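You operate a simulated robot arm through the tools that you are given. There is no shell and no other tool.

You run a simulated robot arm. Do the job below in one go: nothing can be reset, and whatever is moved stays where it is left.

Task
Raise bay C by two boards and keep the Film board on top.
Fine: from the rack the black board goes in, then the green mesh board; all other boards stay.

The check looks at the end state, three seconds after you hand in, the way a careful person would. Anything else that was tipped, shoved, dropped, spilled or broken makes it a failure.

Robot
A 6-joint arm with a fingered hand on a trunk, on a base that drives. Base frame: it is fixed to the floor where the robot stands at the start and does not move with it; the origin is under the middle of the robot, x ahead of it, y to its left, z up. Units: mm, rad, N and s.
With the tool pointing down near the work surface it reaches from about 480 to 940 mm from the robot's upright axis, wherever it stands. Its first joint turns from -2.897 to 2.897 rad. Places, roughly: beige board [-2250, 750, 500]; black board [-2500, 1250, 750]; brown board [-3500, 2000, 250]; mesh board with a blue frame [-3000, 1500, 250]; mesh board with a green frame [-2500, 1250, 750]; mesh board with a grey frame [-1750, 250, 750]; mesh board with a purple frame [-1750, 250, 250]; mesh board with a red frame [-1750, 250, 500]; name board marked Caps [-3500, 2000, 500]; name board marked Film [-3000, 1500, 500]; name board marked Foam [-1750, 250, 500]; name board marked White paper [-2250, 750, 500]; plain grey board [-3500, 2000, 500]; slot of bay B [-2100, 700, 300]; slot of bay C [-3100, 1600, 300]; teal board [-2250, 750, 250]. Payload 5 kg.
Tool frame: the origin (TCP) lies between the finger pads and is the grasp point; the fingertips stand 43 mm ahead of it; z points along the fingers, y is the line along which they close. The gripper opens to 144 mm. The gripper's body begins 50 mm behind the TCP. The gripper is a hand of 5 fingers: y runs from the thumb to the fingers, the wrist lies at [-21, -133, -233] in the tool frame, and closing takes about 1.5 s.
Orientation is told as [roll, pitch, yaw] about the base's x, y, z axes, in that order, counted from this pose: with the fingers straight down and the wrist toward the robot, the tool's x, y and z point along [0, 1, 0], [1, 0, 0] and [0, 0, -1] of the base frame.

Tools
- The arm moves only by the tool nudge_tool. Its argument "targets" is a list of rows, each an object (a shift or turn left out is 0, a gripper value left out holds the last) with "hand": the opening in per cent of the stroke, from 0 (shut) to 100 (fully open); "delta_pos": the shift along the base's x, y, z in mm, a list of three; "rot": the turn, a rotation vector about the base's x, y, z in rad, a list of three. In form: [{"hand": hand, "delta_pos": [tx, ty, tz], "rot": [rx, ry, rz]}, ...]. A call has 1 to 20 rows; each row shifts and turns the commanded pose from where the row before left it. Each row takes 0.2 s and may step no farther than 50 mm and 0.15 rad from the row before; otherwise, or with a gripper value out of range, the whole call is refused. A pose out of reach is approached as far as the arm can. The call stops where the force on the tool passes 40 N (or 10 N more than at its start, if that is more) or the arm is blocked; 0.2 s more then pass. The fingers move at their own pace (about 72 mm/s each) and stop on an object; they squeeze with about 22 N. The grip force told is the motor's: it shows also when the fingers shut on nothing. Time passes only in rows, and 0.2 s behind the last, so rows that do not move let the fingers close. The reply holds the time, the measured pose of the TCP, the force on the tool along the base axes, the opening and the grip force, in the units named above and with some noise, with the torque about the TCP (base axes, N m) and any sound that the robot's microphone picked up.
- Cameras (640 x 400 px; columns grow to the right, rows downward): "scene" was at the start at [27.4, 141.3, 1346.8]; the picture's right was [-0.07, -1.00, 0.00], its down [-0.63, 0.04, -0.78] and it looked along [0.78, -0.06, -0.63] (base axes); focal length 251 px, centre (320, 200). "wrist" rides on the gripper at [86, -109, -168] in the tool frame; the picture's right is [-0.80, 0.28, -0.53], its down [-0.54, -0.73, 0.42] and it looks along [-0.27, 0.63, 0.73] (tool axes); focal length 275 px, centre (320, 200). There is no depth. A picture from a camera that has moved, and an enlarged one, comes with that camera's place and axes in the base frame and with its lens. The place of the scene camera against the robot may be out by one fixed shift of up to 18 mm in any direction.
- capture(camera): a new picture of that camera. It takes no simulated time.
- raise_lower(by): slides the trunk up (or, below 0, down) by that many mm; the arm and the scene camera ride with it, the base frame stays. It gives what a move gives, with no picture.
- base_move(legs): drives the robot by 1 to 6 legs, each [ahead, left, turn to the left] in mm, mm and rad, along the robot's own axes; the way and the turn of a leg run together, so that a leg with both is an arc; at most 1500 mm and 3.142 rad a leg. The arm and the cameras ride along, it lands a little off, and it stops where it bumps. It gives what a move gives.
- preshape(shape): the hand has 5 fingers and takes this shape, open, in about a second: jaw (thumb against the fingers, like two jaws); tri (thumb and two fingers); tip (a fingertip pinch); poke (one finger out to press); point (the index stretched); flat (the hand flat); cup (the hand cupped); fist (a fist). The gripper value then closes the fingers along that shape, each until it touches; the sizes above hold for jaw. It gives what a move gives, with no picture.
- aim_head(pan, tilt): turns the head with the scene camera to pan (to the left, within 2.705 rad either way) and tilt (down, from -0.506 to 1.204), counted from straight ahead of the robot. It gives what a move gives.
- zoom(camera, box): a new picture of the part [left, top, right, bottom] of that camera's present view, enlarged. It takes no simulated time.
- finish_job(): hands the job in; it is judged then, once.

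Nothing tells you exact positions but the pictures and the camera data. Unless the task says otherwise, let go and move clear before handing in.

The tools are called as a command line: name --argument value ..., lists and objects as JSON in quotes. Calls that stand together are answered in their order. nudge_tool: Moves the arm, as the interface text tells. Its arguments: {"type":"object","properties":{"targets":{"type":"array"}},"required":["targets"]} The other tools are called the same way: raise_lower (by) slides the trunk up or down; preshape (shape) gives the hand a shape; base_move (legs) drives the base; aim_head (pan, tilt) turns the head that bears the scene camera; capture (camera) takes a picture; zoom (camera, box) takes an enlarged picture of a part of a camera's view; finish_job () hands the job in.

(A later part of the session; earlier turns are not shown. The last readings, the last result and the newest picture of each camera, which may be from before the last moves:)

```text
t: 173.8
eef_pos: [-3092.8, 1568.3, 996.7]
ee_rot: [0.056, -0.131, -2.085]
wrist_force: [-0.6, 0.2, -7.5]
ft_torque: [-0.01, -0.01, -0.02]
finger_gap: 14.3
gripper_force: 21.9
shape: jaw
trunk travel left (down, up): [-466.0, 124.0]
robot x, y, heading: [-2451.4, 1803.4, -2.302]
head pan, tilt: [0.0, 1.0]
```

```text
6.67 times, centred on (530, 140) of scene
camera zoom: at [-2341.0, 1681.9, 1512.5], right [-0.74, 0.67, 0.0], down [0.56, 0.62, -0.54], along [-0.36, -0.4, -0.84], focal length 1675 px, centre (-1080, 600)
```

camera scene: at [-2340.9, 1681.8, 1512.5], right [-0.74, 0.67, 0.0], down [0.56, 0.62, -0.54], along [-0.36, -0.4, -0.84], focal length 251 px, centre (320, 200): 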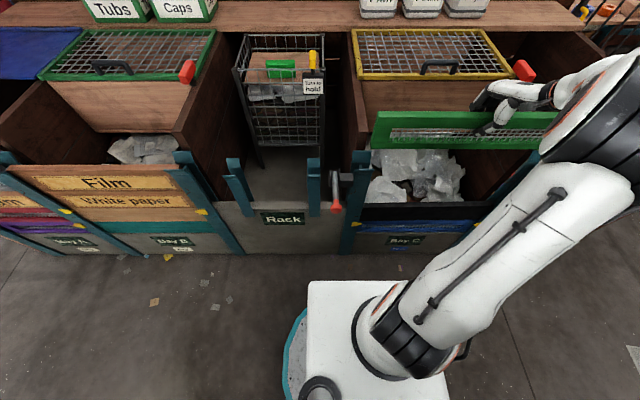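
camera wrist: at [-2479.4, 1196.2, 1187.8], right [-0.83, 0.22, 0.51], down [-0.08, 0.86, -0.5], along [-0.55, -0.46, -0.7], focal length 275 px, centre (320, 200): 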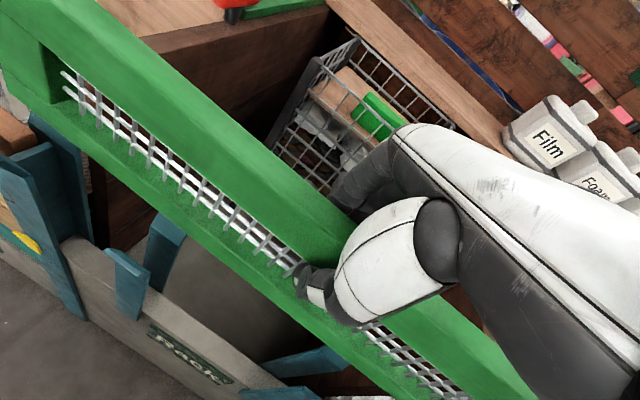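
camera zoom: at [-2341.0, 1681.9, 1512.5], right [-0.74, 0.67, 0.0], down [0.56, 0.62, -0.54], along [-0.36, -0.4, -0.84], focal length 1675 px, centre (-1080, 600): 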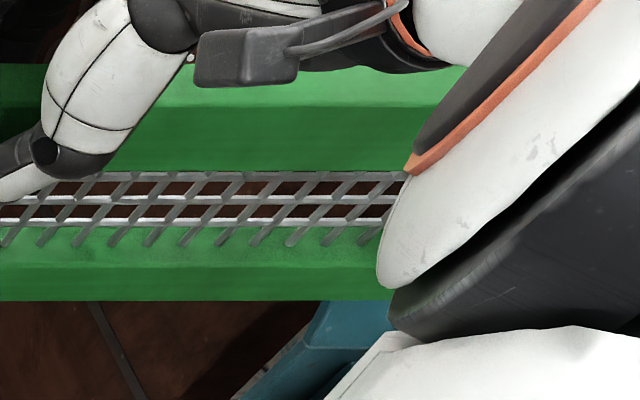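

Relative to the post flares the board needs ~9 mm back toward me and ~6 mm left. I apply that and enter the guides.

nudge_tool --targets '[{"delta_pos": [10.8, 2.4, 0]}, {"delta_pos": [0, 0, -12]}, {"delta_pos": [0, 0, -12]}, {"delta_pos": [0, 0, -12]}, {"delta_pos": [0, 0, -12]}, {"delta_pos": [0, 0, 0]}]'

zoom --camera "scene" --box '[340, 130, 400, 190]'

zoom --camera "scene" --box '[490, 120, 560, 190]'

```text
t: 175.2
eef_pos: [-3082.4, 1570.9, 948.2]
ee_rot: [0.059, -0.131, -2.084]
wrist_force: [0.0, 0.1, -7.3]
ft_torque: [0.03, -0.05, 0.03]
finger_gap: 14.0
gripper_force: 22.1
shape: jaw
trunk travel left (down, up): [-466.0, 124.0]
robot x, y, heading: [-2452.2, 1802.0, -2.31]
head pan, tilt: [0.0, 1.0]
```

```text
6.67 times, centred on (370, 160) of scene
camera zoom: at [-2341.0, 1681.9, 1512.5], right [-0.74, 0.67, 0.0], down [0.56, 0.62, -0.54], along [-0.36, -0.4, -0.84], focal length 1675 px, centre (-13, 467)
```

zoom: 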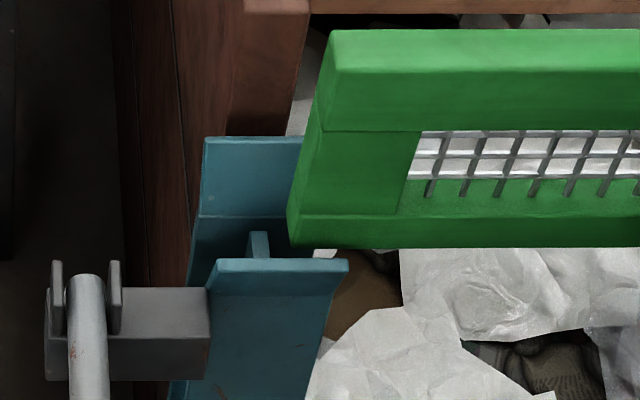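

```text
5.71 times, centred on (525, 155) of scene
camera zoom: at [-2341.0, 1681.9, 1512.5], right [-0.74, 0.67, 0.0], down [0.56, 0.62, -0.54], along [-0.36, -0.4, -0.84], focal length 1436 px, centre (-851, 457)
```

zoom: 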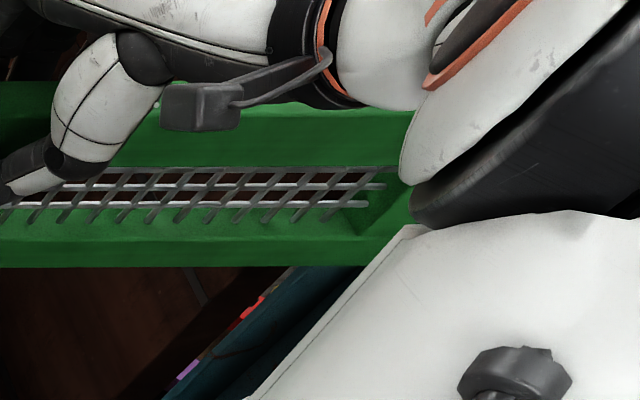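

nudge_tool --targets '[{"delta_pos": [0, 0, -8]}, {"delta_pos": [0, 0, -8]}, {"delta_pos": [0, 0, -8]}, {"delta_pos": [0, 0, -8]}, {"delta_pos": [0, 0, -8]}, {"delta_pos": [0, 0, 0]}]'

zoom --camera "scene" --box '[340, 130, 400, 190]'

```text
t: 176.6
eef_pos: [-3081.9, 1571.6, 908.0]
ee_rot: [0.056, -0.13, -2.084]
wrist_force: [0.0, 0.3, -8.2]
ft_torque: [0.01, 0.0, 0.01]
finger_gap: 14.4
gripper_force: 22.0
shape: jaw
trunk travel left (down, up): [-466.0, 124.0]
robot x, y, heading: [-2451.0, 1805.4, -2.302]
head pan, tilt: [0.0, 1.0]
```

```text
6.67 times, centred on (370, 160) of scene
camera zoom: at [-2341.0, 1681.9, 1512.5], right [-0.74, 0.67, 0.0], down [0.56, 0.62, -0.54], along [-0.36, -0.4, -0.84], focal length 1675 px, centre (-13, 467)
```

zoom: 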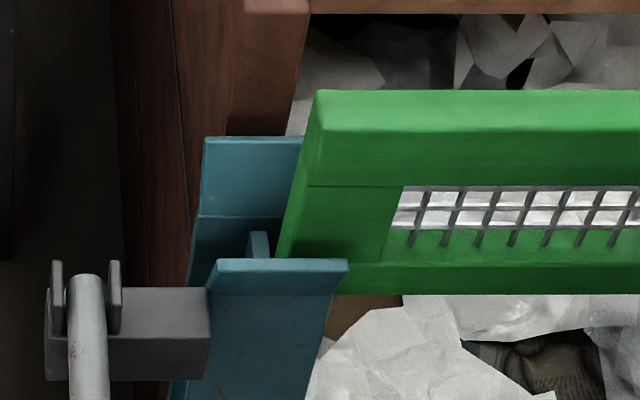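

Entering cleanly. I lower further, still in small steps.

nudge_tool --targets '[{"delta_pos": [0, 0, -8]}, {"delta_pos": [0, 0, -8]}, {"delta_pos": [0, 0, -8]}, {"delta_pos": [0, 0, -8]}, {"delta_pos": [0, 0, -8]}, {"delta_pos": [0, 0, -10]}, {"delta_pos": [0, 0, -10]}, {"delta_pos": [0, 0, 0]}]'

zoom --camera "scene" --box '[340, 140, 420, 220]'

capture --camera "wrist"

```text
t: 178.4
eef_pos: [-3083.1, 1569.7, 847.7]
ee_rot: [0.055, -0.132, -2.083]
wrist_force: [-0.2, -0.2, -7.5]
ft_torque: [0.01, -0.03, -0.02]
finger_gap: 14.4
gripper_force: 22.1
shape: jaw
trunk travel left (down, up): [-466.0, 124.0]
robot x, y, heading: [-2447.6, 1802.1, -2.308]
head pan, tilt: [0.0, 1.0]
```

```text
5.00 times, centred on (380, 180) of scene
camera zoom: at [-2341.1, 1681.9, 1512.5], right [-0.74, 0.67, 0.0], down [0.56, 0.62, -0.54], along [-0.36, -0.4, -0.84], focal length 1256 px, centre (20, 300)
```

zoom: 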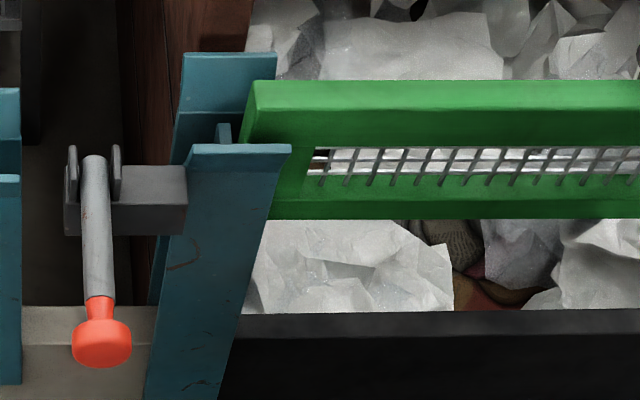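

```text
taken
camera wrist: at [-2951.7, 1645.7, 1004.9], right [-0.83, 0.21, 0.52], down [-0.13, 0.83, -0.54], along [-0.55, -0.52, -0.66], focal length 275 px, centre (320, 200)
```

wrist: 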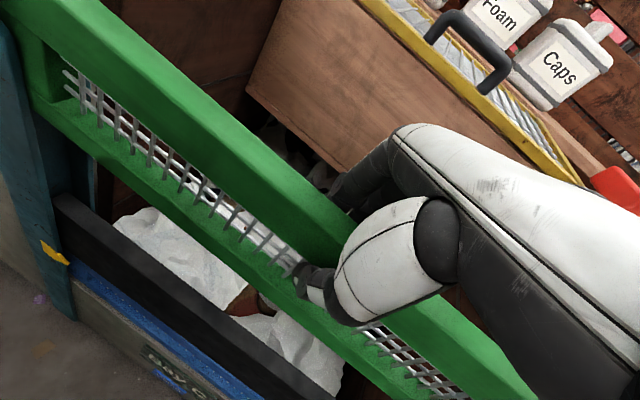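

nudge_tool --targets '[{"delta_pos": [0, 0, -12]}, {"delta_pos": [0, 0, -15]}, {"delta_pos": [0, 0, -15]}, {"delta_pos": [0, 0, -15]}, {"delta_pos": [0, 0, -15]}, {"delta_pos": [0, 0, -15]}, {"delta_pos": [0, 0, -15]}, {"delta_pos": [0, 0, -15]}, {"delta_pos": [0, 0, -12]}, {"delta_pos": [0, 0, -10]}, {"delta_pos": [0, 0, 0]}]'

zoom --camera "scene" --box '[340, 150, 480, 250]'

```text
t: 180.8
eef_pos: [-3082.4, 1569.8, 710.1]
ee_rot: [0.056, -0.13, -2.084]
wrist_force: [-0.7, 0.5, -8.6]
ft_torque: [0.01, 0.0, -0.02]
finger_gap: 14.5
gripper_force: 22.0
shape: jaw
trunk travel left (down, up): [-466.0, 124.0]
robot x, y, heading: [-2451.4, 1801.4, -2.308]
head pan, tilt: [0.0, 1.0]
```

```text
4.00 times, centred on (410, 200) of scene
camera zoom: at [-2341.1, 1681.9, 1512.5], right [-0.74, 0.67, 0.0], down [0.56, 0.62, -0.54], along [-0.36, -0.4, -0.84], focal length 1005 px, centre (-40, 200)
```

zoom: 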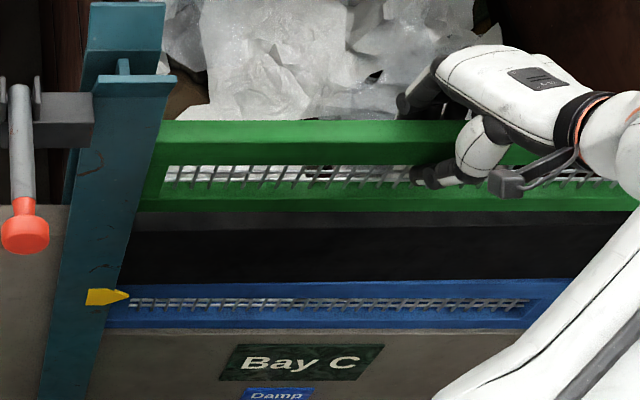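

nudge_tool --targets '[{"delta_pos": [0, 0, -7]}, {"delta_pos": [0, 0, -7]}, {"delta_pos": [0, 0, -6]}, {"delta_pos": [0, 0, -5]}, {"delta_pos": [0, 0, 0]}]'

zoom --camera "scene" --box '[350, 170, 450, 230]'

```text
t: 182.0
eef_pos: [-3082.4, 1570.7, 684.7]
ee_rot: [0.055, -0.131, -2.081]
wrist_force: [-0.1, 0.1, -7.7]
ft_torque: [0.05, -0.01, 0.0]
finger_gap: 14.4
gripper_force: 22.1
shape: jaw
trunk travel left (down, up): [-466.0, 124.0]
robot x, y, heading: [-2450.8, 1804.1, -2.303]
head pan, tilt: [0.0, 1.0]
```

```text
6.40 times, centred on (400, 200) of scene
camera zoom: at [-2341.0, 1681.9, 1512.5], right [-0.74, 0.67, 0.0], down [0.56, 0.62, -0.54], along [-0.36, -0.4, -0.84], focal length 1608 px, centre (-192, 200)
```

zoom: 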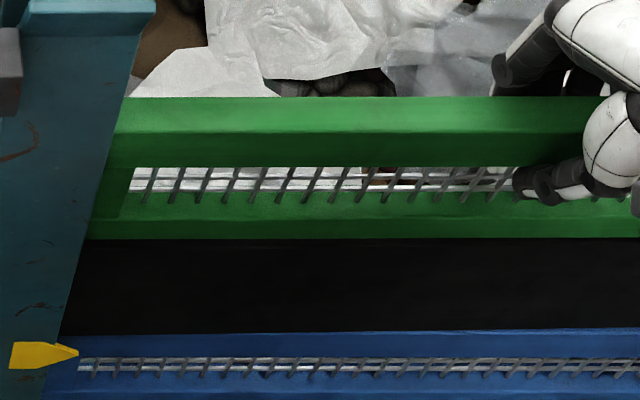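

nudge_tool --targets '[{"delta_pos": [0, 0, -3]}, {"delta_pos": [0, 0, -3]}, {"delta_pos": [0, 0, -2]}, {"delta_pos": [0, 0, -2]}, {"delta_pos": [0, 0, 0]}]'

zoom --camera "scene" --box '[350, 180, 410, 230]'

```text
t: 183.2
eef_pos: [-3083.2, 1569.2, 674.9]
ee_rot: [0.057, -0.131, -2.084]
wrist_force: [0.1, -0.4, -8.0]
ft_torque: [0.06, 0.01, 0.01]
finger_gap: 14.4
gripper_force: 21.9
shape: jaw
trunk travel left (down, up): [-466.0, 124.0]
robot x, y, heading: [-2450.4, 1802.2, -2.307]
head pan, tilt: [0.0, 1.0]
```

```text
8.00 times, centred on (380, 205) of scene
camera zoom: at [-2341.0, 1681.9, 1512.5], right [-0.74, 0.67, 0.0], down [0.56, 0.62, -0.54], along [-0.36, -0.4, -0.84], focal length 2010 px, centre (-160, 160)
```

zoom: 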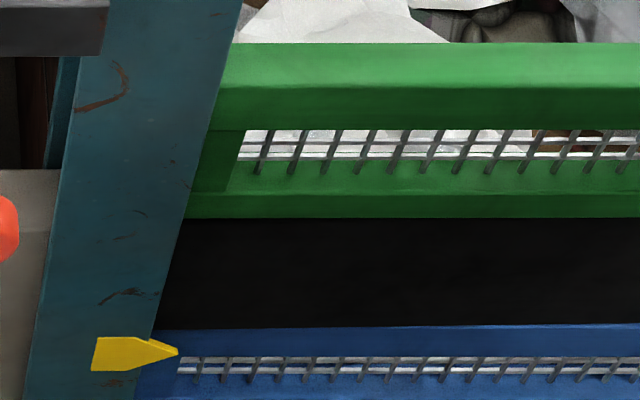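

nudge_tool --targets '[{"delta_pos": [0, 0, -2]}, {"delta_pos": [0, 0, -2]}, {"delta_pos": [0, 0, -1.5]}, {"delta_pos": [0, 0, 0]}]'

```text
t: 184.2
eef_pos: [-3081.3, 1570.1, 668.9]
ee_rot: [0.058, -0.131, -2.082]
wrist_force: [-0.8, 0.1, -7.6]
ft_torque: [0.06, 0.02, -0.01]
finger_gap: 14.5
gripper_force: 22.0
shape: jaw
trunk travel left (down, up): [-466.0, 124.0]
robot x, y, heading: [-2450.6, 1799.1, -2.31]
head pan, tilt: [0.0, 1.0]
```

nudge_tool --targets '[{"delta_pos": [0, 0, -1.5]}, {"delta_pos": [0, 0, -1.5]}, {"delta_pos": [0, 0, 0]}]'

zoom --camera "scene" --box '[350, 180, 410, 230]'

```text
t: 185.0
eef_pos: [-3083.3, 1570.5, 665.9]
ee_rot: [0.056, -0.13, -2.083]
wrist_force: [0.0, -0.3, -6.6]
ft_torque: [0.11, 0.04, -0.03]
finger_gap: 14.6
gripper_force: 22.5
shape: jaw
trunk travel left (down, up): [-466.0, 124.0]
robot x, y, heading: [-2454.3, 1798.7, -2.308]
head pan, tilt: [0.0, 1.0]
```

```text
8.00 times, centred on (380, 205) of scene
camera zoom: at [-2341.0, 1681.9, 1512.5], right [-0.74, 0.67, 0.0], down [0.56, 0.62, -0.54], along [-0.36, -0.4, -0.84], focal length 2010 px, centre (-160, 160)
```

zoom: 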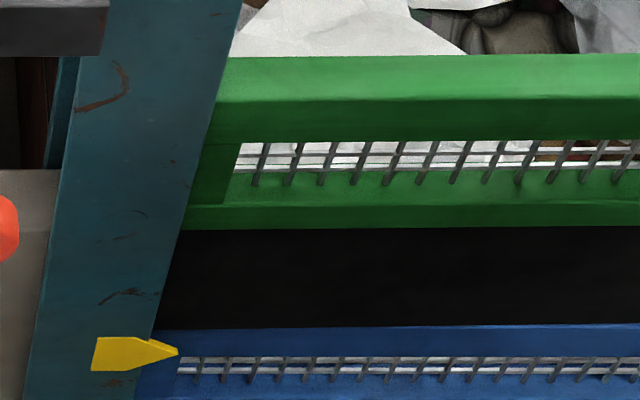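

nudge_tool --targets '[{"delta_pos": [0, 0, -1.5]}, {"delta_pos": [0, 0, -1.5]}, {"delta_pos": [0, 0, 0]}]'

```text
t: 185.8
eef_pos: [-3083.3, 1569.6, 663.9]
ee_rot: [0.055, -0.134, -2.084]
wrist_force: [1.2, -0.8, 4.3]
ft_torque: [-0.02, 0.08, -0.01]
finger_gap: 15.2
gripper_force: 22.3
shape: jaw
trunk travel left (down, up): [-466.0, 124.0]
robot x, y, heading: [-2451.6, 1804.5, -2.308]
head pan, tilt: [0.0, 1.0]
```

Contact: the green board rests on the black one. I release and rise carefully (fingers were in the mesh window).

nudge_tool --targets '[{"delta_pos": [0, 0, 1]}, {"hand": 48}, {"hand": 48}, {"hand": 48}, {"hand": 48}, {"hand": 48}]'

capture --camera "wrist"

nudge_tool --targets '[{"delta_pos": [0, 0, 8]}, {"delta_pos": [0, 0, 12]}, {"delta_pos": [0, 0, 15]}, {"delta_pos": [0, 0, 0]}]'

capture --camera "wrist"

zoom --camera "scene" --box '[340, 150, 500, 250]'

```text
t: 187.2
eef_pos: [-3080.6, 1571.3, 664.0]
ee_rot: [0.057, -0.132, -2.083]
wrist_force: [-0.2, 0.1, -0.3]
ft_torque: [-0.03, 0.0, -0.01]
finger_gap: 68.5
gripper_force: 0.1
shape: jaw
trunk travel left (down, up): [-466.0, 124.0]
robot x, y, heading: [-2452.9, 1801.3, -2.301]
head pan, tilt: [0.0, 1.0]
```

```text
taken
camera wrist: at [-2951.1, 1646.1, 820.9], right [-0.83, 0.21, 0.52], down [-0.13, 0.83, -0.54], along [-0.55, -0.52, -0.66], focal length 275 px, centre (320, 200)
```

wrist: 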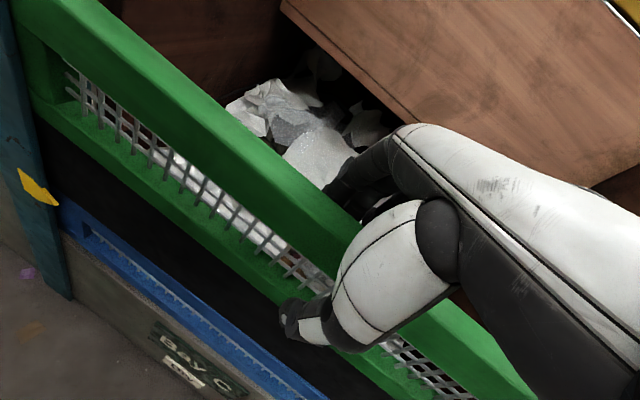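

```text
t: 188.2
eef_pos: [-3083.3, 1570.6, 699.5]
ee_rot: [0.056, -0.131, -2.084]
wrist_force: [-0.4, 0.4, 0.0]
ft_torque: [-0.01, 0.03, 0.02]
finger_gap: 68.7
gripper_force: 0.1
shape: jaw
trunk travel left (down, up): [-466.0, 124.0]
robot x, y, heading: [-2452.7, 1801.2, -2.304]
head pan, tilt: [0.0, 1.0]
```

```text
taken
camera wrist: at [-2951.3, 1646.0, 856.0], right [-0.83, 0.21, 0.52], down [-0.13, 0.83, -0.54], along [-0.55, -0.52, -0.66], focal length 275 px, centre (320, 200)
```

wrist: 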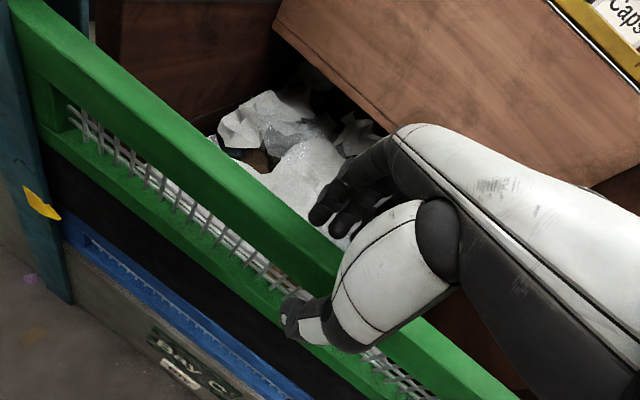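

```text
4.00 times, centred on (420, 200) of scene
camera zoom: at [-2340.3, 1682.2, 1512.5], right [-0.74, 0.67, 0.0], down [0.56, 0.62, -0.54], along [-0.36, -0.4, -0.84], focal length 1005 px, centre (-80, 200)
```

zoom: 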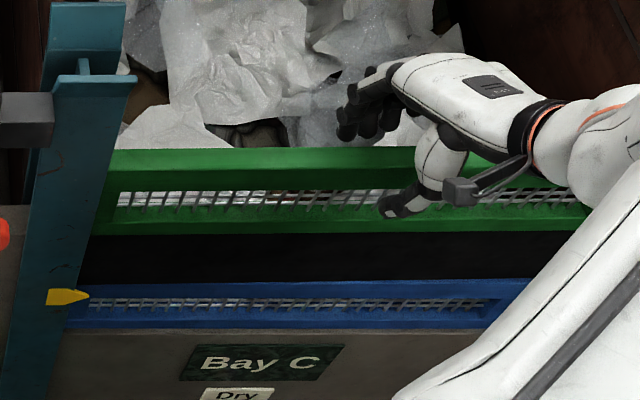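

The green board is in place on the black one. I notice the small sign under "Bay C" now reads differently, so I zoom in to check it.

zoom --camera "scene" --box '[375, 225, 435, 260]'

zoom --camera "scene" --box '[0, 220, 220, 270]'

capture --camera "scene"

```text
10.67 times, centred on (405, 242) of scene
camera zoom: at [-2340.3, 1682.2, 1512.5], right [-0.74, 0.67, 0.0], down [0.56, 0.62, -0.54], along [-0.36, -0.4, -0.84], focal length 2680 px, centre (-587, -253)
```

zoom: 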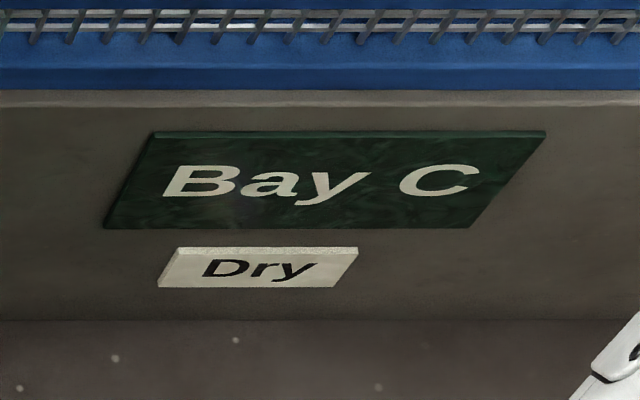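

```text
2.91 times, centred on (110, 245) of scene
camera zoom: at [-2340.3, 1682.2, 1512.5], right [-0.74, 0.67, 0.0], down [0.56, 0.62, -0.54], along [-0.36, -0.4, -0.84], focal length 731 px, centre (931, 69)
```

zoom: 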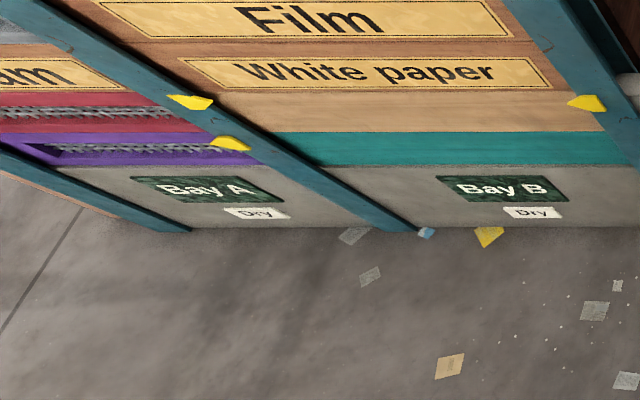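

```text
taken
camera scene: at [-2340.3, 1682.2, 1512.5], right [-0.74, 0.67, 0.0], down [0.56, 0.62, -0.54], along [-0.36, -0.4, -0.84], focal length 251 px, centre (320, 200)
```

scene: 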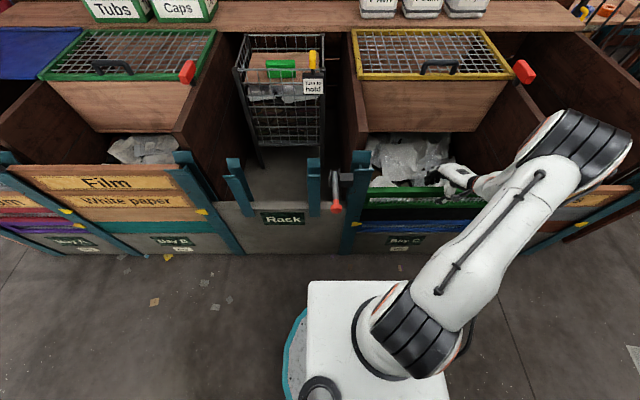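

The tag flipped from "Damp" to "Dry"; the order I was given names the boards and sequence explicitly, so I carry on with it. I rise, restore the hand's attitude for the Film board, and centre the arm before driving to bay B.

nudge_tool --targets '[{"delta_pos": [0, 0, 30]}, {"delta_pos": [0, 0, 45]}, {"delta_pos": [0, 0, 45]}, {"delta_pos": [0, 0, 45]}, {"delta_pos": [0, 0, 45]}, {"delta_pos": [0, 0, 45]}, {"delta_pos": [0, 0, 45]}, {"delta_pos": [30, -26.9, 0], "rot": [0.0245, -0.0139, -0.0355]}, {"delta_pos": [34.6, -31, 0], "rot": [0.0245, -0.0139, -0.0355]}, {"delta_pos": [34.6, -31, 0]}, {"delta_pos": [34.6, -31, 0]}, {"delta_pos": [34.6, -31, 0]}, {"delta_pos": [34.6, -31, 0]}, {"delta_pos": [20, -17.9, 0]}, {"delta_pos": [0, 0, 0]}]'

capture --camera "scene"

zoom --camera "scene" --box '[340, 160, 500, 260]'

```text
t: 191.4
eef_pos: [-2858.9, 1370.3, 1001.0]
ee_rot: [0.054, -0.074, -2.153]
wrist_force: [-0.7, 0.0, -0.8]
ft_torque: [0.01, 0.01, -0.01]
finger_gap: 68.8
gripper_force: 0.0
shape: jaw
trunk travel left (down, up): [-466.0, 124.0]
robot x, y, heading: [-2450.9, 1804.1, -2.301]
head pan, tilt: [0.0, 1.0]
```

```text
taken
camera scene: at [-2340.2, 1682.0, 1512.5], right [-0.74, 0.67, 0.0], down [0.56, 0.62, -0.54], along [-0.36, -0.4, -0.84], focal length 251 px, centre (320, 200)
```

scene: 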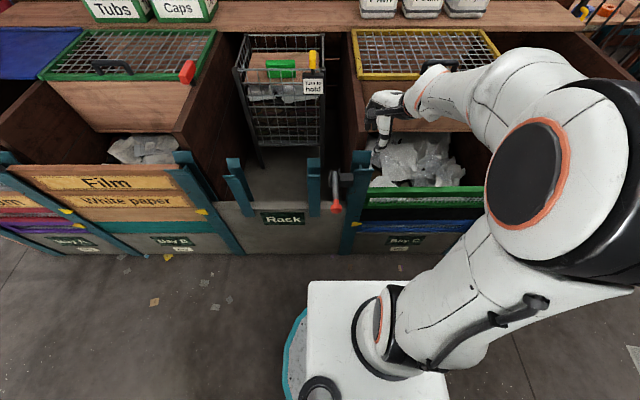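

```text
4.00 times, centred on (420, 210) of scene
camera zoom: at [-2340.2, 1682.0, 1512.5], right [-0.74, 0.67, 0.0], down [0.56, 0.62, -0.54], along [-0.36, -0.4, -0.84], focal length 1005 px, centre (-80, 160)
```

zoom: 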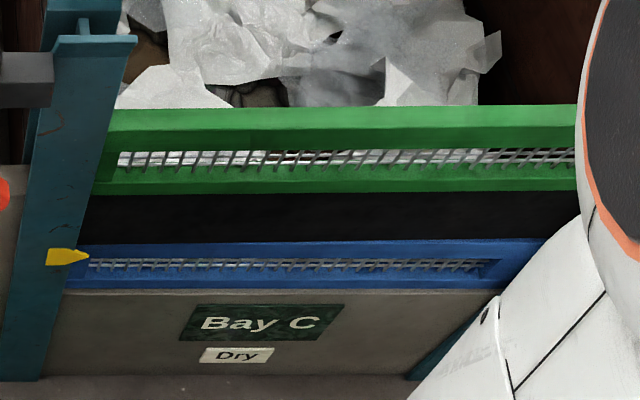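

base_move --legs '[[0, 728, 0]]'

aim_head --pan -0.7 --tilt 0.7

capture --camera "scene"

```text
t: 195.3
eef_pos: [-2324.3, 886.7, 1000.7]
ee_rot: [0.055, -0.076, -2.153]
wrist_force: [0.3, 0.1, 0.1]
ft_torque: [0.02, -0.01, 0.0]
finger_gap: 68.9
gripper_force: 0.0
shape: jaw
trunk travel left (down, up): [-466.0, 124.0]
robot x, y, heading: [-1913.9, 1319.5, -2.302]
head pan, tilt: [0.0, 1.0]
```

```text
t: 196.4
eef_pos: [-2322.8, 887.0, 998.5]
ee_rot: [0.054, -0.075, -2.155]
wrist_force: [-0.6, -0.1, -0.2]
ft_torque: [0.05, 0.0, 0.02]
finger_gap: 68.7
gripper_force: 0.0
shape: jaw
trunk travel left (down, up): [-466.0, 124.0]
robot x, y, heading: [-1919.2, 1316.5, -2.306]
head pan, tilt: [-0.7, 0.7]
```

```text
taken
camera scene: at [-1842.3, 1238.7, 1535.8], right [-0.14, 0.99, 0.0], down [0.64, 0.09, -0.76], along [-0.76, -0.1, -0.64], focal length 251 px, centre (320, 200)
```

scene: 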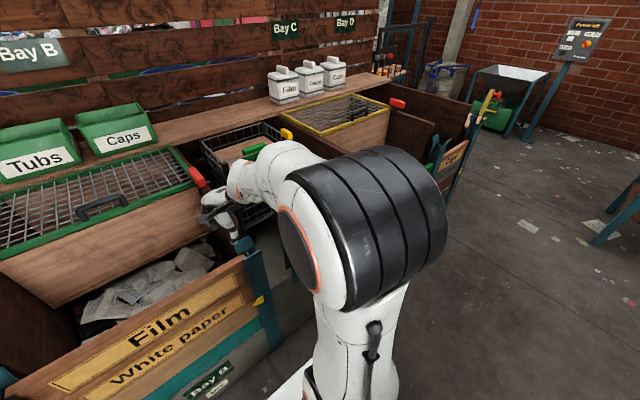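

aim_head --pan 0.0 --tilt 1.0

nudge_tool --targets '[{"hand": 42, "delta_pos": [32, -30.4, 0]}, {"delta_pos": [32, -30.4, 0]}, {"delta_pos": [32, -30.4, 0]}, {"delta_pos": [32, -30.4, 0]}, {"delta_pos": [32, -30.4, 0]}, {"delta_pos": [32.5, -30.3, 0]}, {"delta_pos": [0, 0, 0]}, {"delta_pos": [0, 0, 0]}]'

capture --camera "scene"

capture --camera "wrist"

zoom --camera "scene" --box '[190, 150, 250, 200]'

zoom --camera "scene" --box '[340, 150, 400, 200]'

```text
t: 197.5
eef_pos: [-2323.9, 888.5, 1000.7]
ee_rot: [0.053, -0.075, -2.155]
wrist_force: [0.7, -0.3, 0.5]
ft_torque: [-0.04, 0.01, 0.0]
finger_gap: 68.5
gripper_force: 0.2
shape: jaw
trunk travel left (down, up): [-466.0, 124.0]
robot x, y, heading: [-1916.7, 1319.4, -2.304]
head pan, tilt: [0.0, 1.0]
```

```text
t: 199.3
eef_pos: [-2129.9, 704.3, 999.7]
ee_rot: [0.055, -0.076, -2.155]
wrist_force: [0.2, 0.8, 0.4]
ft_torque: [0.01, 0.0, 0.0]
finger_gap: 61.1
gripper_force: 0.1
shape: jaw
trunk travel left (down, up): [-466.0, 124.0]
robot x, y, heading: [-1918.8, 1320.5, -2.305]
head pan, tilt: [0.0, 1.0]
```

```text
taken
camera scene: at [-1804.9, 1198.8, 1512.5], right [-0.74, 0.67, 0.0], down [0.56, 0.62, -0.54], along [-0.36, -0.4, -0.84], focal length 251 px, centre (320, 200)
```

scene: 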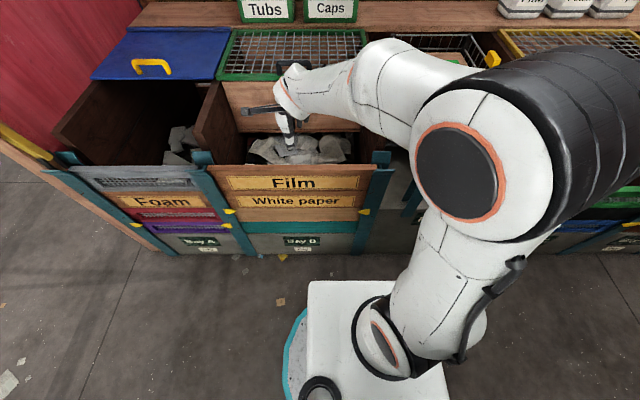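

```text
taken
camera wrist: at [-1999.3, 762.9, 1163.4], right [-0.82, 0.25, 0.51], down [-0.05, 0.86, -0.51], along [-0.56, -0.44, -0.7], focal length 275 px, centre (320, 200)
```

wrist: 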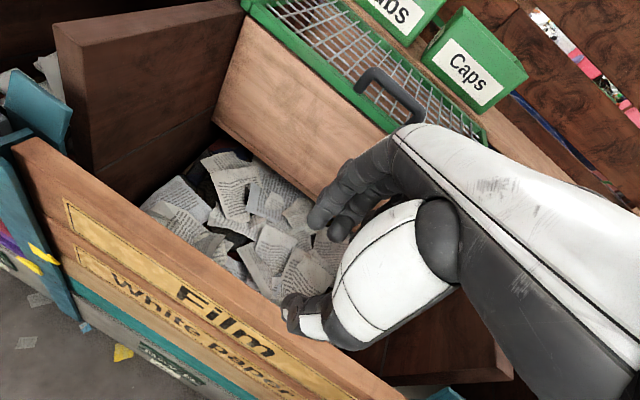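

```text
8.00 times, centred on (220, 175) of scene
camera zoom: at [-1804.9, 1198.8, 1512.5], right [-0.74, 0.67, 0.0], down [0.56, 0.62, -0.54], along [-0.36, -0.4, -0.84], focal length 2010 px, centre (1120, 400)
```

zoom: 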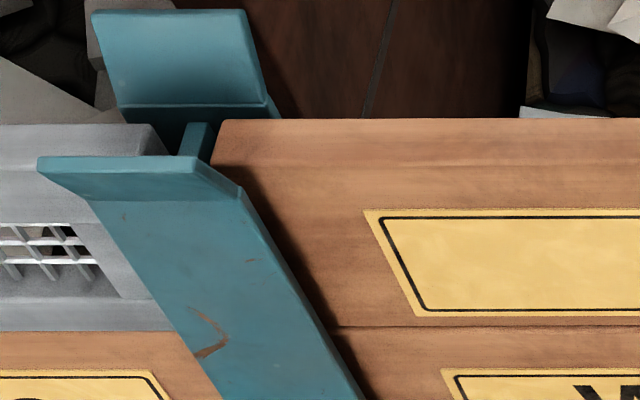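

```text
8.00 times, centred on (370, 175) of scene
camera zoom: at [-1804.9, 1198.8, 1512.5], right [-0.74, 0.67, 0.0], down [0.56, 0.62, -0.54], along [-0.36, -0.4, -0.84], focal length 2010 px, centre (-80, 400)
```

zoom: 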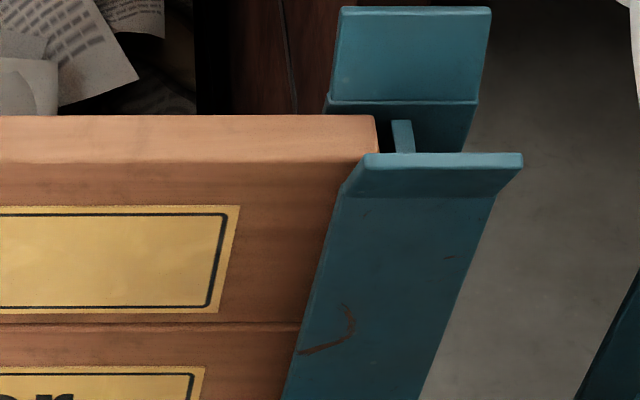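

The Film board is still seated in bay B and the hand is over its middle. I descend and grip it.

nudge_tool --targets '[{"delta_pos": [2.1, -3.7, -30]}, {"delta_pos": [0, 0, -40]}, {"delta_pos": [0, 0, -40]}, {"delta_pos": [0, 0, -25]}, {"delta_pos": [0, 0, -20]}, {"delta_pos": [0, 0, -20]}, {"delta_pos": [0, 0, -20]}, {"delta_pos": [0, 0, -18]}, {"delta_pos": [0, 0, 0]}]'

zoom --camera "scene" --box '[220, 110, 360, 220]'

capture --camera "wrist"

```text
t: 201.3
eef_pos: [-2129.5, 700.7, 788.4]
ee_rot: [0.055, -0.075, -2.156]
wrist_force: [-0.3, -1.3, 0.4]
ft_torque: [0.02, -0.02, 0.01]
finger_gap: 61.0
gripper_force: 0.1
shape: jaw
trunk travel left (down, up): [-466.0, 124.0]
robot x, y, heading: [-1913.5, 1320.4, -2.305]
head pan, tilt: [0.0, 1.0]
```

```text
3.64 times, centred on (290, 165) of scene
camera zoom: at [-1804.9, 1198.4, 1512.5], right [-0.74, 0.67, 0.0], down [0.56, 0.62, -0.54], along [-0.36, -0.4, -0.84], focal length 914 px, centre (429, 327)
```

zoom: 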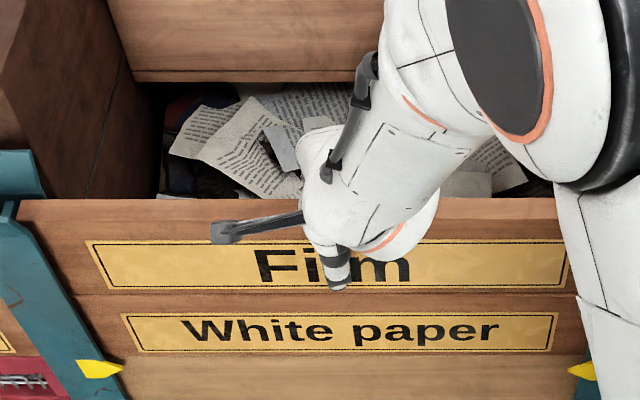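

```text
taken
camera wrist: at [-1997.9, 759.4, 951.2], right [-0.82, 0.25, 0.51], down [-0.05, 0.86, -0.51], along [-0.56, -0.44, -0.7], focal length 275 px, centre (320, 200)
```

wrist: 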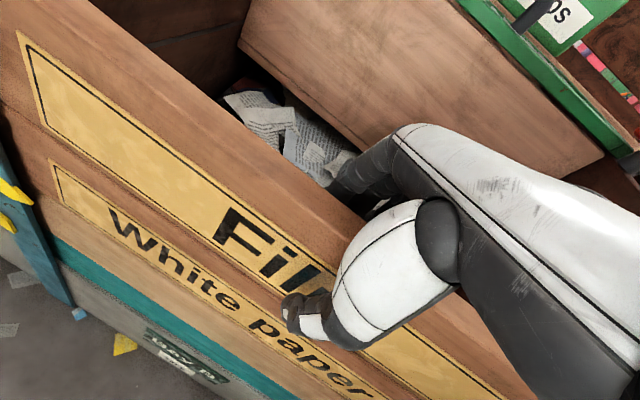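

nudge_tool --targets '[{"hand": 0}, {"hand": 0}, {"hand": 0}, {"hand": 0}, {"hand": 0}, {"hand": 0}, {"hand": 0}, {"hand": 0}]'

nudge_tool --targets '[{"delta_pos": [0, 0, 4]}, {"delta_pos": [0, 0, 4]}, {"delta_pos": [0, 0, 4]}, {"delta_pos": [0, 0, 0]}]'

zoom --camera "scene" --box '[190, 130, 400, 240]'

```text
t: 203.1
eef_pos: [-2129.1, 701.1, 787.6]
ee_rot: [0.053, -0.075, -2.155]
wrist_force: [-0.4, 0.1, -0.3]
ft_torque: [0.04, 0.01, 0.0]
finger_gap: 23.2
gripper_force: 22.0
shape: jaw
trunk travel left (down, up): [-466.0, 124.0]
robot x, y, heading: [-1915.5, 1319.6, -2.301]
head pan, tilt: [0.0, 1.0]
```

```text
t: 204.1
eef_pos: [-2130.8, 700.9, 799.1]
ee_rot: [0.053, -0.073, -2.154]
wrist_force: [-0.9, -0.2, -11.2]
ft_torque: [0.02, 0.0, 0.0]
finger_gap: 23.2
gripper_force: 22.2
shape: jaw
trunk travel left (down, up): [-466.0, 124.0]
robot x, y, heading: [-1917.2, 1321.4, -2.307]
head pan, tilt: [0.0, 1.0]
```

```text
3.05 times, centred on (295, 185) of scene
camera zoom: at [-1805.1, 1197.8, 1512.4], right [-0.74, 0.67, 0.0], down [0.56, 0.62, -0.54], along [-0.36, -0.4, -0.84], focal length 766 px, centre (396, 246)
```

zoom: 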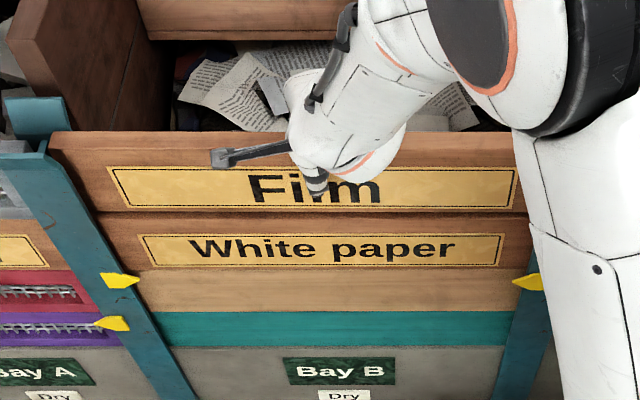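

The Film board comes up freely (11 N). I lift it clear, raise the trunk a little, and drive right to the matching stance for bay C.

nudge_tool --targets '[{"delta_pos": [0, 0, 10]}, {"delta_pos": [0, 0, 20]}, {"delta_pos": [0, 0, 25]}, {"delta_pos": [0, 0, 25]}, {"delta_pos": [0, 0, 25]}, {"delta_pos": [0, 0, 25]}, {"delta_pos": [0, 0, 25]}, {"delta_pos": [0, 0, 25]}, {"delta_pos": [0, 0, 20]}, {"delta_pos": [0, 0, 10]}, {"delta_pos": [0, 0, 0]}]'

raise_lower --by 50

base_move --legs '[[0, -650, 0], [0, -651, 0]]'

capture --camera "scene"

capture --camera "wrist"

```text
t: 206.5
eef_pos: [-2128.7, 700.7, 1008.5]
ee_rot: [0.054, -0.072, -2.155]
wrist_force: [-0.2, 0.1, -11.3]
ft_torque: [0.07, 0.05, 0.0]
finger_gap: 22.8
gripper_force: 22.0
shape: jaw
trunk travel left (down, up): [-466.0, 124.0]
robot x, y, heading: [-1918.8, 1318.2, -2.305]
head pan, tilt: [0.0, 1.0]
```

```text
t: 207.4
eef_pos: [-2129.5, 701.3, 1057.7]
ee_rot: [0.054, -0.073, -2.155]
wrist_force: [-0.4, -0.7, -10.7]
ft_torque: [0.05, -0.02, -0.01]
finger_gap: 23.1
gripper_force: 22.5
shape: jaw
trunk travel left (down, up): [-516.0, 74.0]
robot x, y, heading: [-1913.7, 1315.0, -2.307]
head pan, tilt: [0.0, 1.0]
```

```text
t: 214.3
eef_pos: [-3099.4, 1581.1, 1058.2]
ee_rot: [0.055, -0.072, -2.153]
wrist_force: [-0.3, -0.1, -11.6]
ft_torque: [0.05, 0.0, 0.0]
finger_gap: 23.1
gripper_force: 22.0
shape: jaw
trunk travel left (down, up): [-516.0, 74.0]
robot x, y, heading: [-2880.7, 2199.0, -2.303]
head pan, tilt: [0.0, 1.0]
```

```text
taken
camera scene: at [-2775.0, 2077.9, 1562.4], right [-0.74, 0.67, 0.0], down [0.56, 0.62, -0.54], along [-0.36, -0.4, -0.84], focal length 251 px, centre (320, 200)
```

scene: 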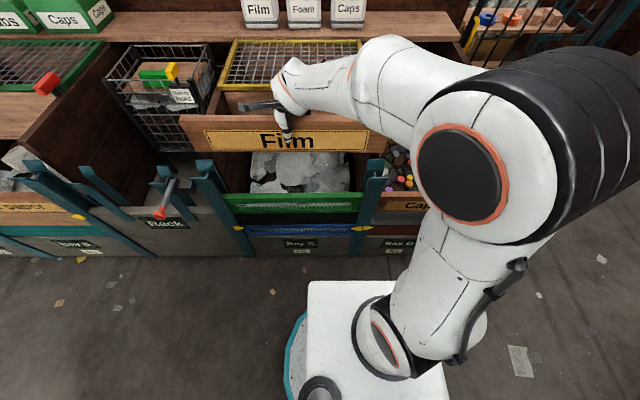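

```text
taken
camera wrist: at [-2968.0, 1639.3, 1222.1], right [-0.82, 0.25, 0.51], down [-0.05, 0.86, -0.5], along [-0.56, -0.44, -0.7], focal length 275 px, centre (320, 200)
```

wrist: 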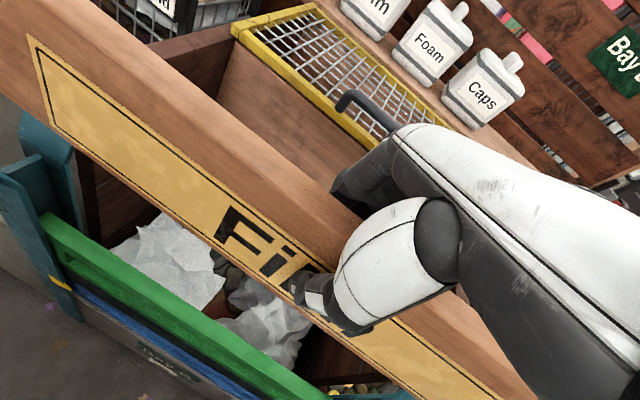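

The Film board hangs above bay C, with both ends visible. I measure its attitude and the posts.

zoom --camera "scene" --box '[175, 105, 235, 165]'

zoom --camera "scene" --box '[345, 105, 405, 165]'

zoom --camera "scene" --box '[185, 145, 245, 205]'

zoom --camera "scene" --box '[345, 145, 405, 205]'

```text
6.67 times, centred on (205, 135) of scene
camera zoom: at [-2775.0, 2077.9, 1562.4], right [-0.74, 0.67, 0.0], down [0.56, 0.62, -0.54], along [-0.36, -0.4, -0.84], focal length 1675 px, centre (1087, 633)
```

zoom: 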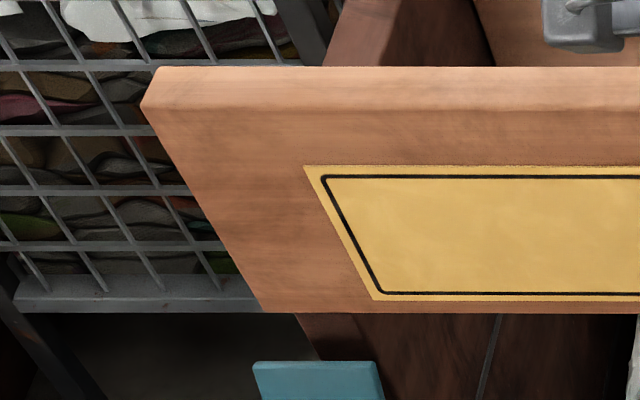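

```text
6.67 times, centred on (375, 135) of scene
camera zoom: at [-2775.0, 2077.9, 1562.4], right [-0.74, 0.67, 0.0], down [0.56, 0.62, -0.54], along [-0.36, -0.4, -0.84], focal length 1675 px, centre (-47, 633)
```

zoom: 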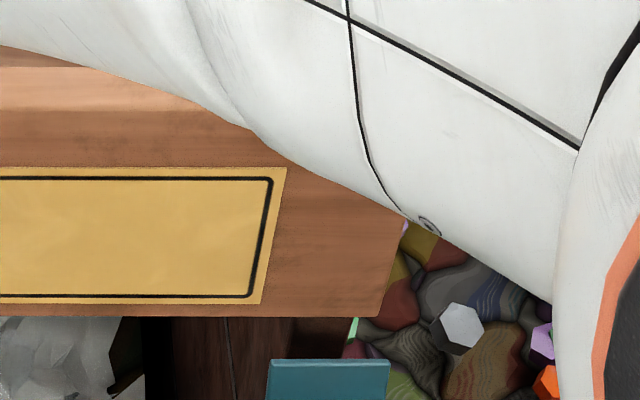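

```text
6.67 times, centred on (215, 175) of scene
camera zoom: at [-2775.0, 2077.9, 1562.4], right [-0.74, 0.67, 0.0], down [0.56, 0.62, -0.54], along [-0.36, -0.4, -0.84], focal length 1675 px, centre (1020, 367)
```

zoom: 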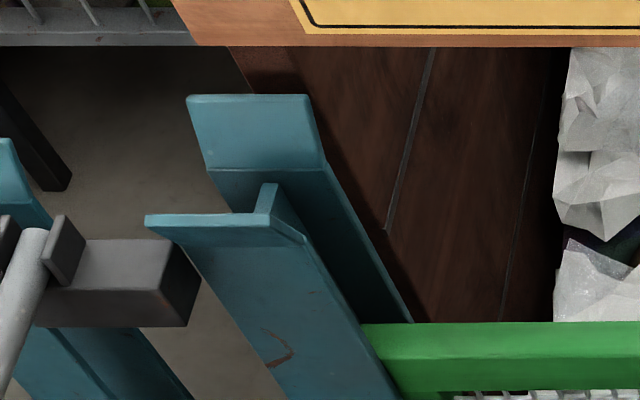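

```text
6.67 times, centred on (375, 175) of scene
camera zoom: at [-2775.0, 2077.9, 1562.4], right [-0.74, 0.67, 0.0], down [0.56, 0.62, -0.54], along [-0.36, -0.4, -0.84], focal length 1675 px, centre (-47, 367)
```

zoom: 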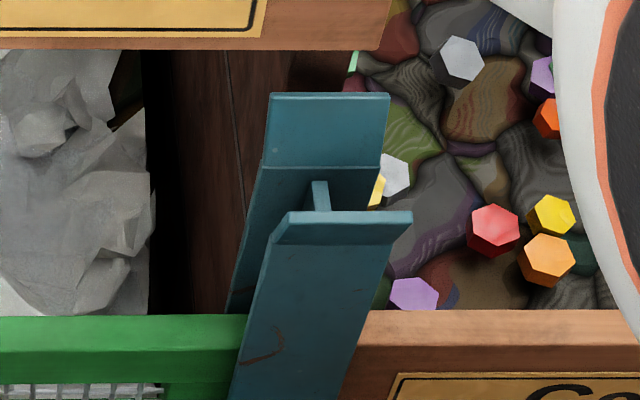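

Film is upright, needs ~9 mm left, ~5 mm ahead and a small roll/yaw trim. I apply it and re-check.

nudge_tool --targets '[{"delta_pos": [2.6, -9.8, 0], "rot": [-0.008, -0.009, 0.016]}, {"delta_pos": [0, 0, 0]}, {"delta_pos": [0, 0, 0]}]'

zoom --camera "scene" --box '[170, 105, 230, 165]'

zoom --camera "scene" --box '[345, 105, 405, 165]'

```text
t: 215.1
eef_pos: [-3096.8, 1571.2, 1058.5]
ee_rot: [0.066, -0.076, -2.14]
wrist_force: [0.2, -0.1, -11.1]
ft_torque: [0.07, 0.03, -0.01]
finger_gap: 23.0
gripper_force: 22.3
shape: jaw
trunk travel left (down, up): [-516.0, 74.0]
robot x, y, heading: [-2888.1, 2198.6, -2.298]
head pan, tilt: [0.0, 1.0]
```

```text
6.67 times, centred on (200, 135) of scene
camera zoom: at [-2774.9, 2077.8, 1562.4], right [-0.74, 0.67, 0.0], down [0.56, 0.62, -0.54], along [-0.36, -0.4, -0.84], focal length 1675 px, centre (1120, 633)
```

zoom: 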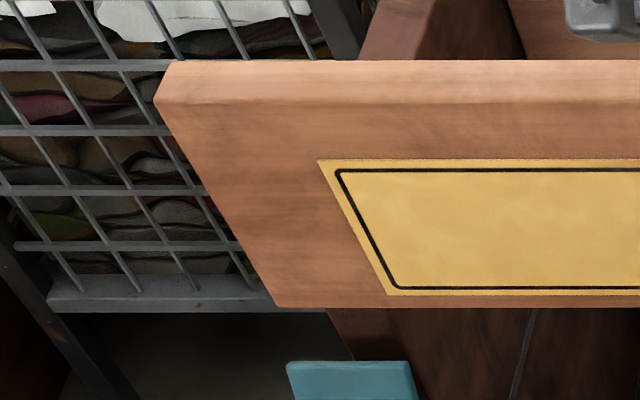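

```text
6.67 times, centred on (375, 135) of scene
camera zoom: at [-2774.9, 2077.8, 1562.4], right [-0.74, 0.67, 0.0], down [0.56, 0.62, -0.54], along [-0.36, -0.4, -0.84], focal length 1675 px, centre (-47, 633)
```

zoom: 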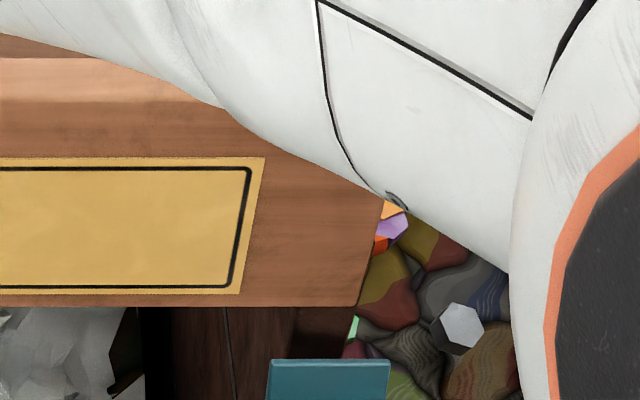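

Now it is aligned within about a millimetre. I lower it to the guides.

nudge_tool --targets '[{"delta_pos": [-0.5, -0.5, -25]}, {"delta_pos": [0, 0, -25]}, {"delta_pos": [0, 0, -20]}, {"delta_pos": [0, 0, 0]}]'

zoom --camera "scene" --box '[175, 120, 245, 190]'

zoom --camera "scene" --box '[340, 120, 410, 190]'

```text
t: 216.1
eef_pos: [-3096.6, 1569.7, 988.5]
ee_rot: [0.066, -0.077, -2.14]
wrist_force: [-0.7, 0.4, -11.7]
ft_torque: [0.02, 0.04, -0.01]
finger_gap: 22.7
gripper_force: 22.0
shape: jaw
trunk travel left (down, up): [-516.0, 74.0]
robot x, y, heading: [-2885.4, 2199.6, -2.304]
head pan, tilt: [0.0, 1.0]
```

```text
5.71 times, centred on (210, 155) of scene
camera zoom: at [-2774.9, 2077.7, 1562.4], right [-0.74, 0.67, 0.0], down [0.56, 0.62, -0.54], along [-0.36, -0.4, -0.84], focal length 1436 px, centre (949, 457)
```

zoom: 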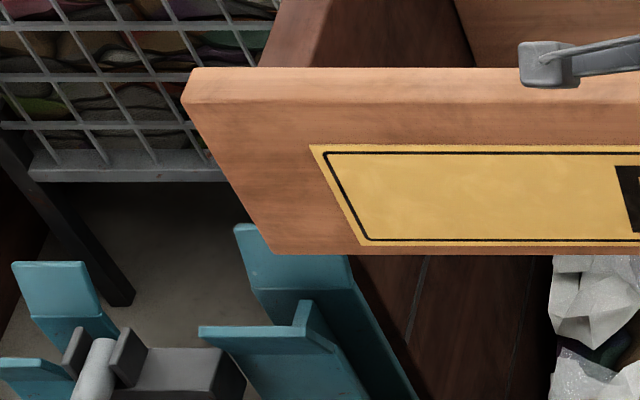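

```text
5.71 times, centred on (375, 155) of scene
camera zoom: at [-2774.9, 2077.7, 1562.4], right [-0.74, 0.67, 0.0], down [0.56, 0.62, -0.54], along [-0.36, -0.4, -0.84], focal length 1436 px, centre (6, 457)
```

zoom: 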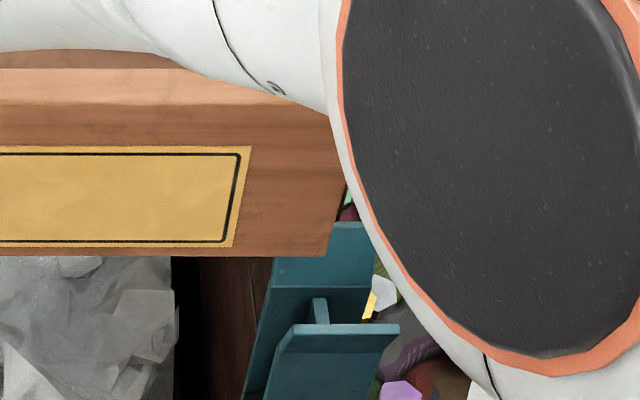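

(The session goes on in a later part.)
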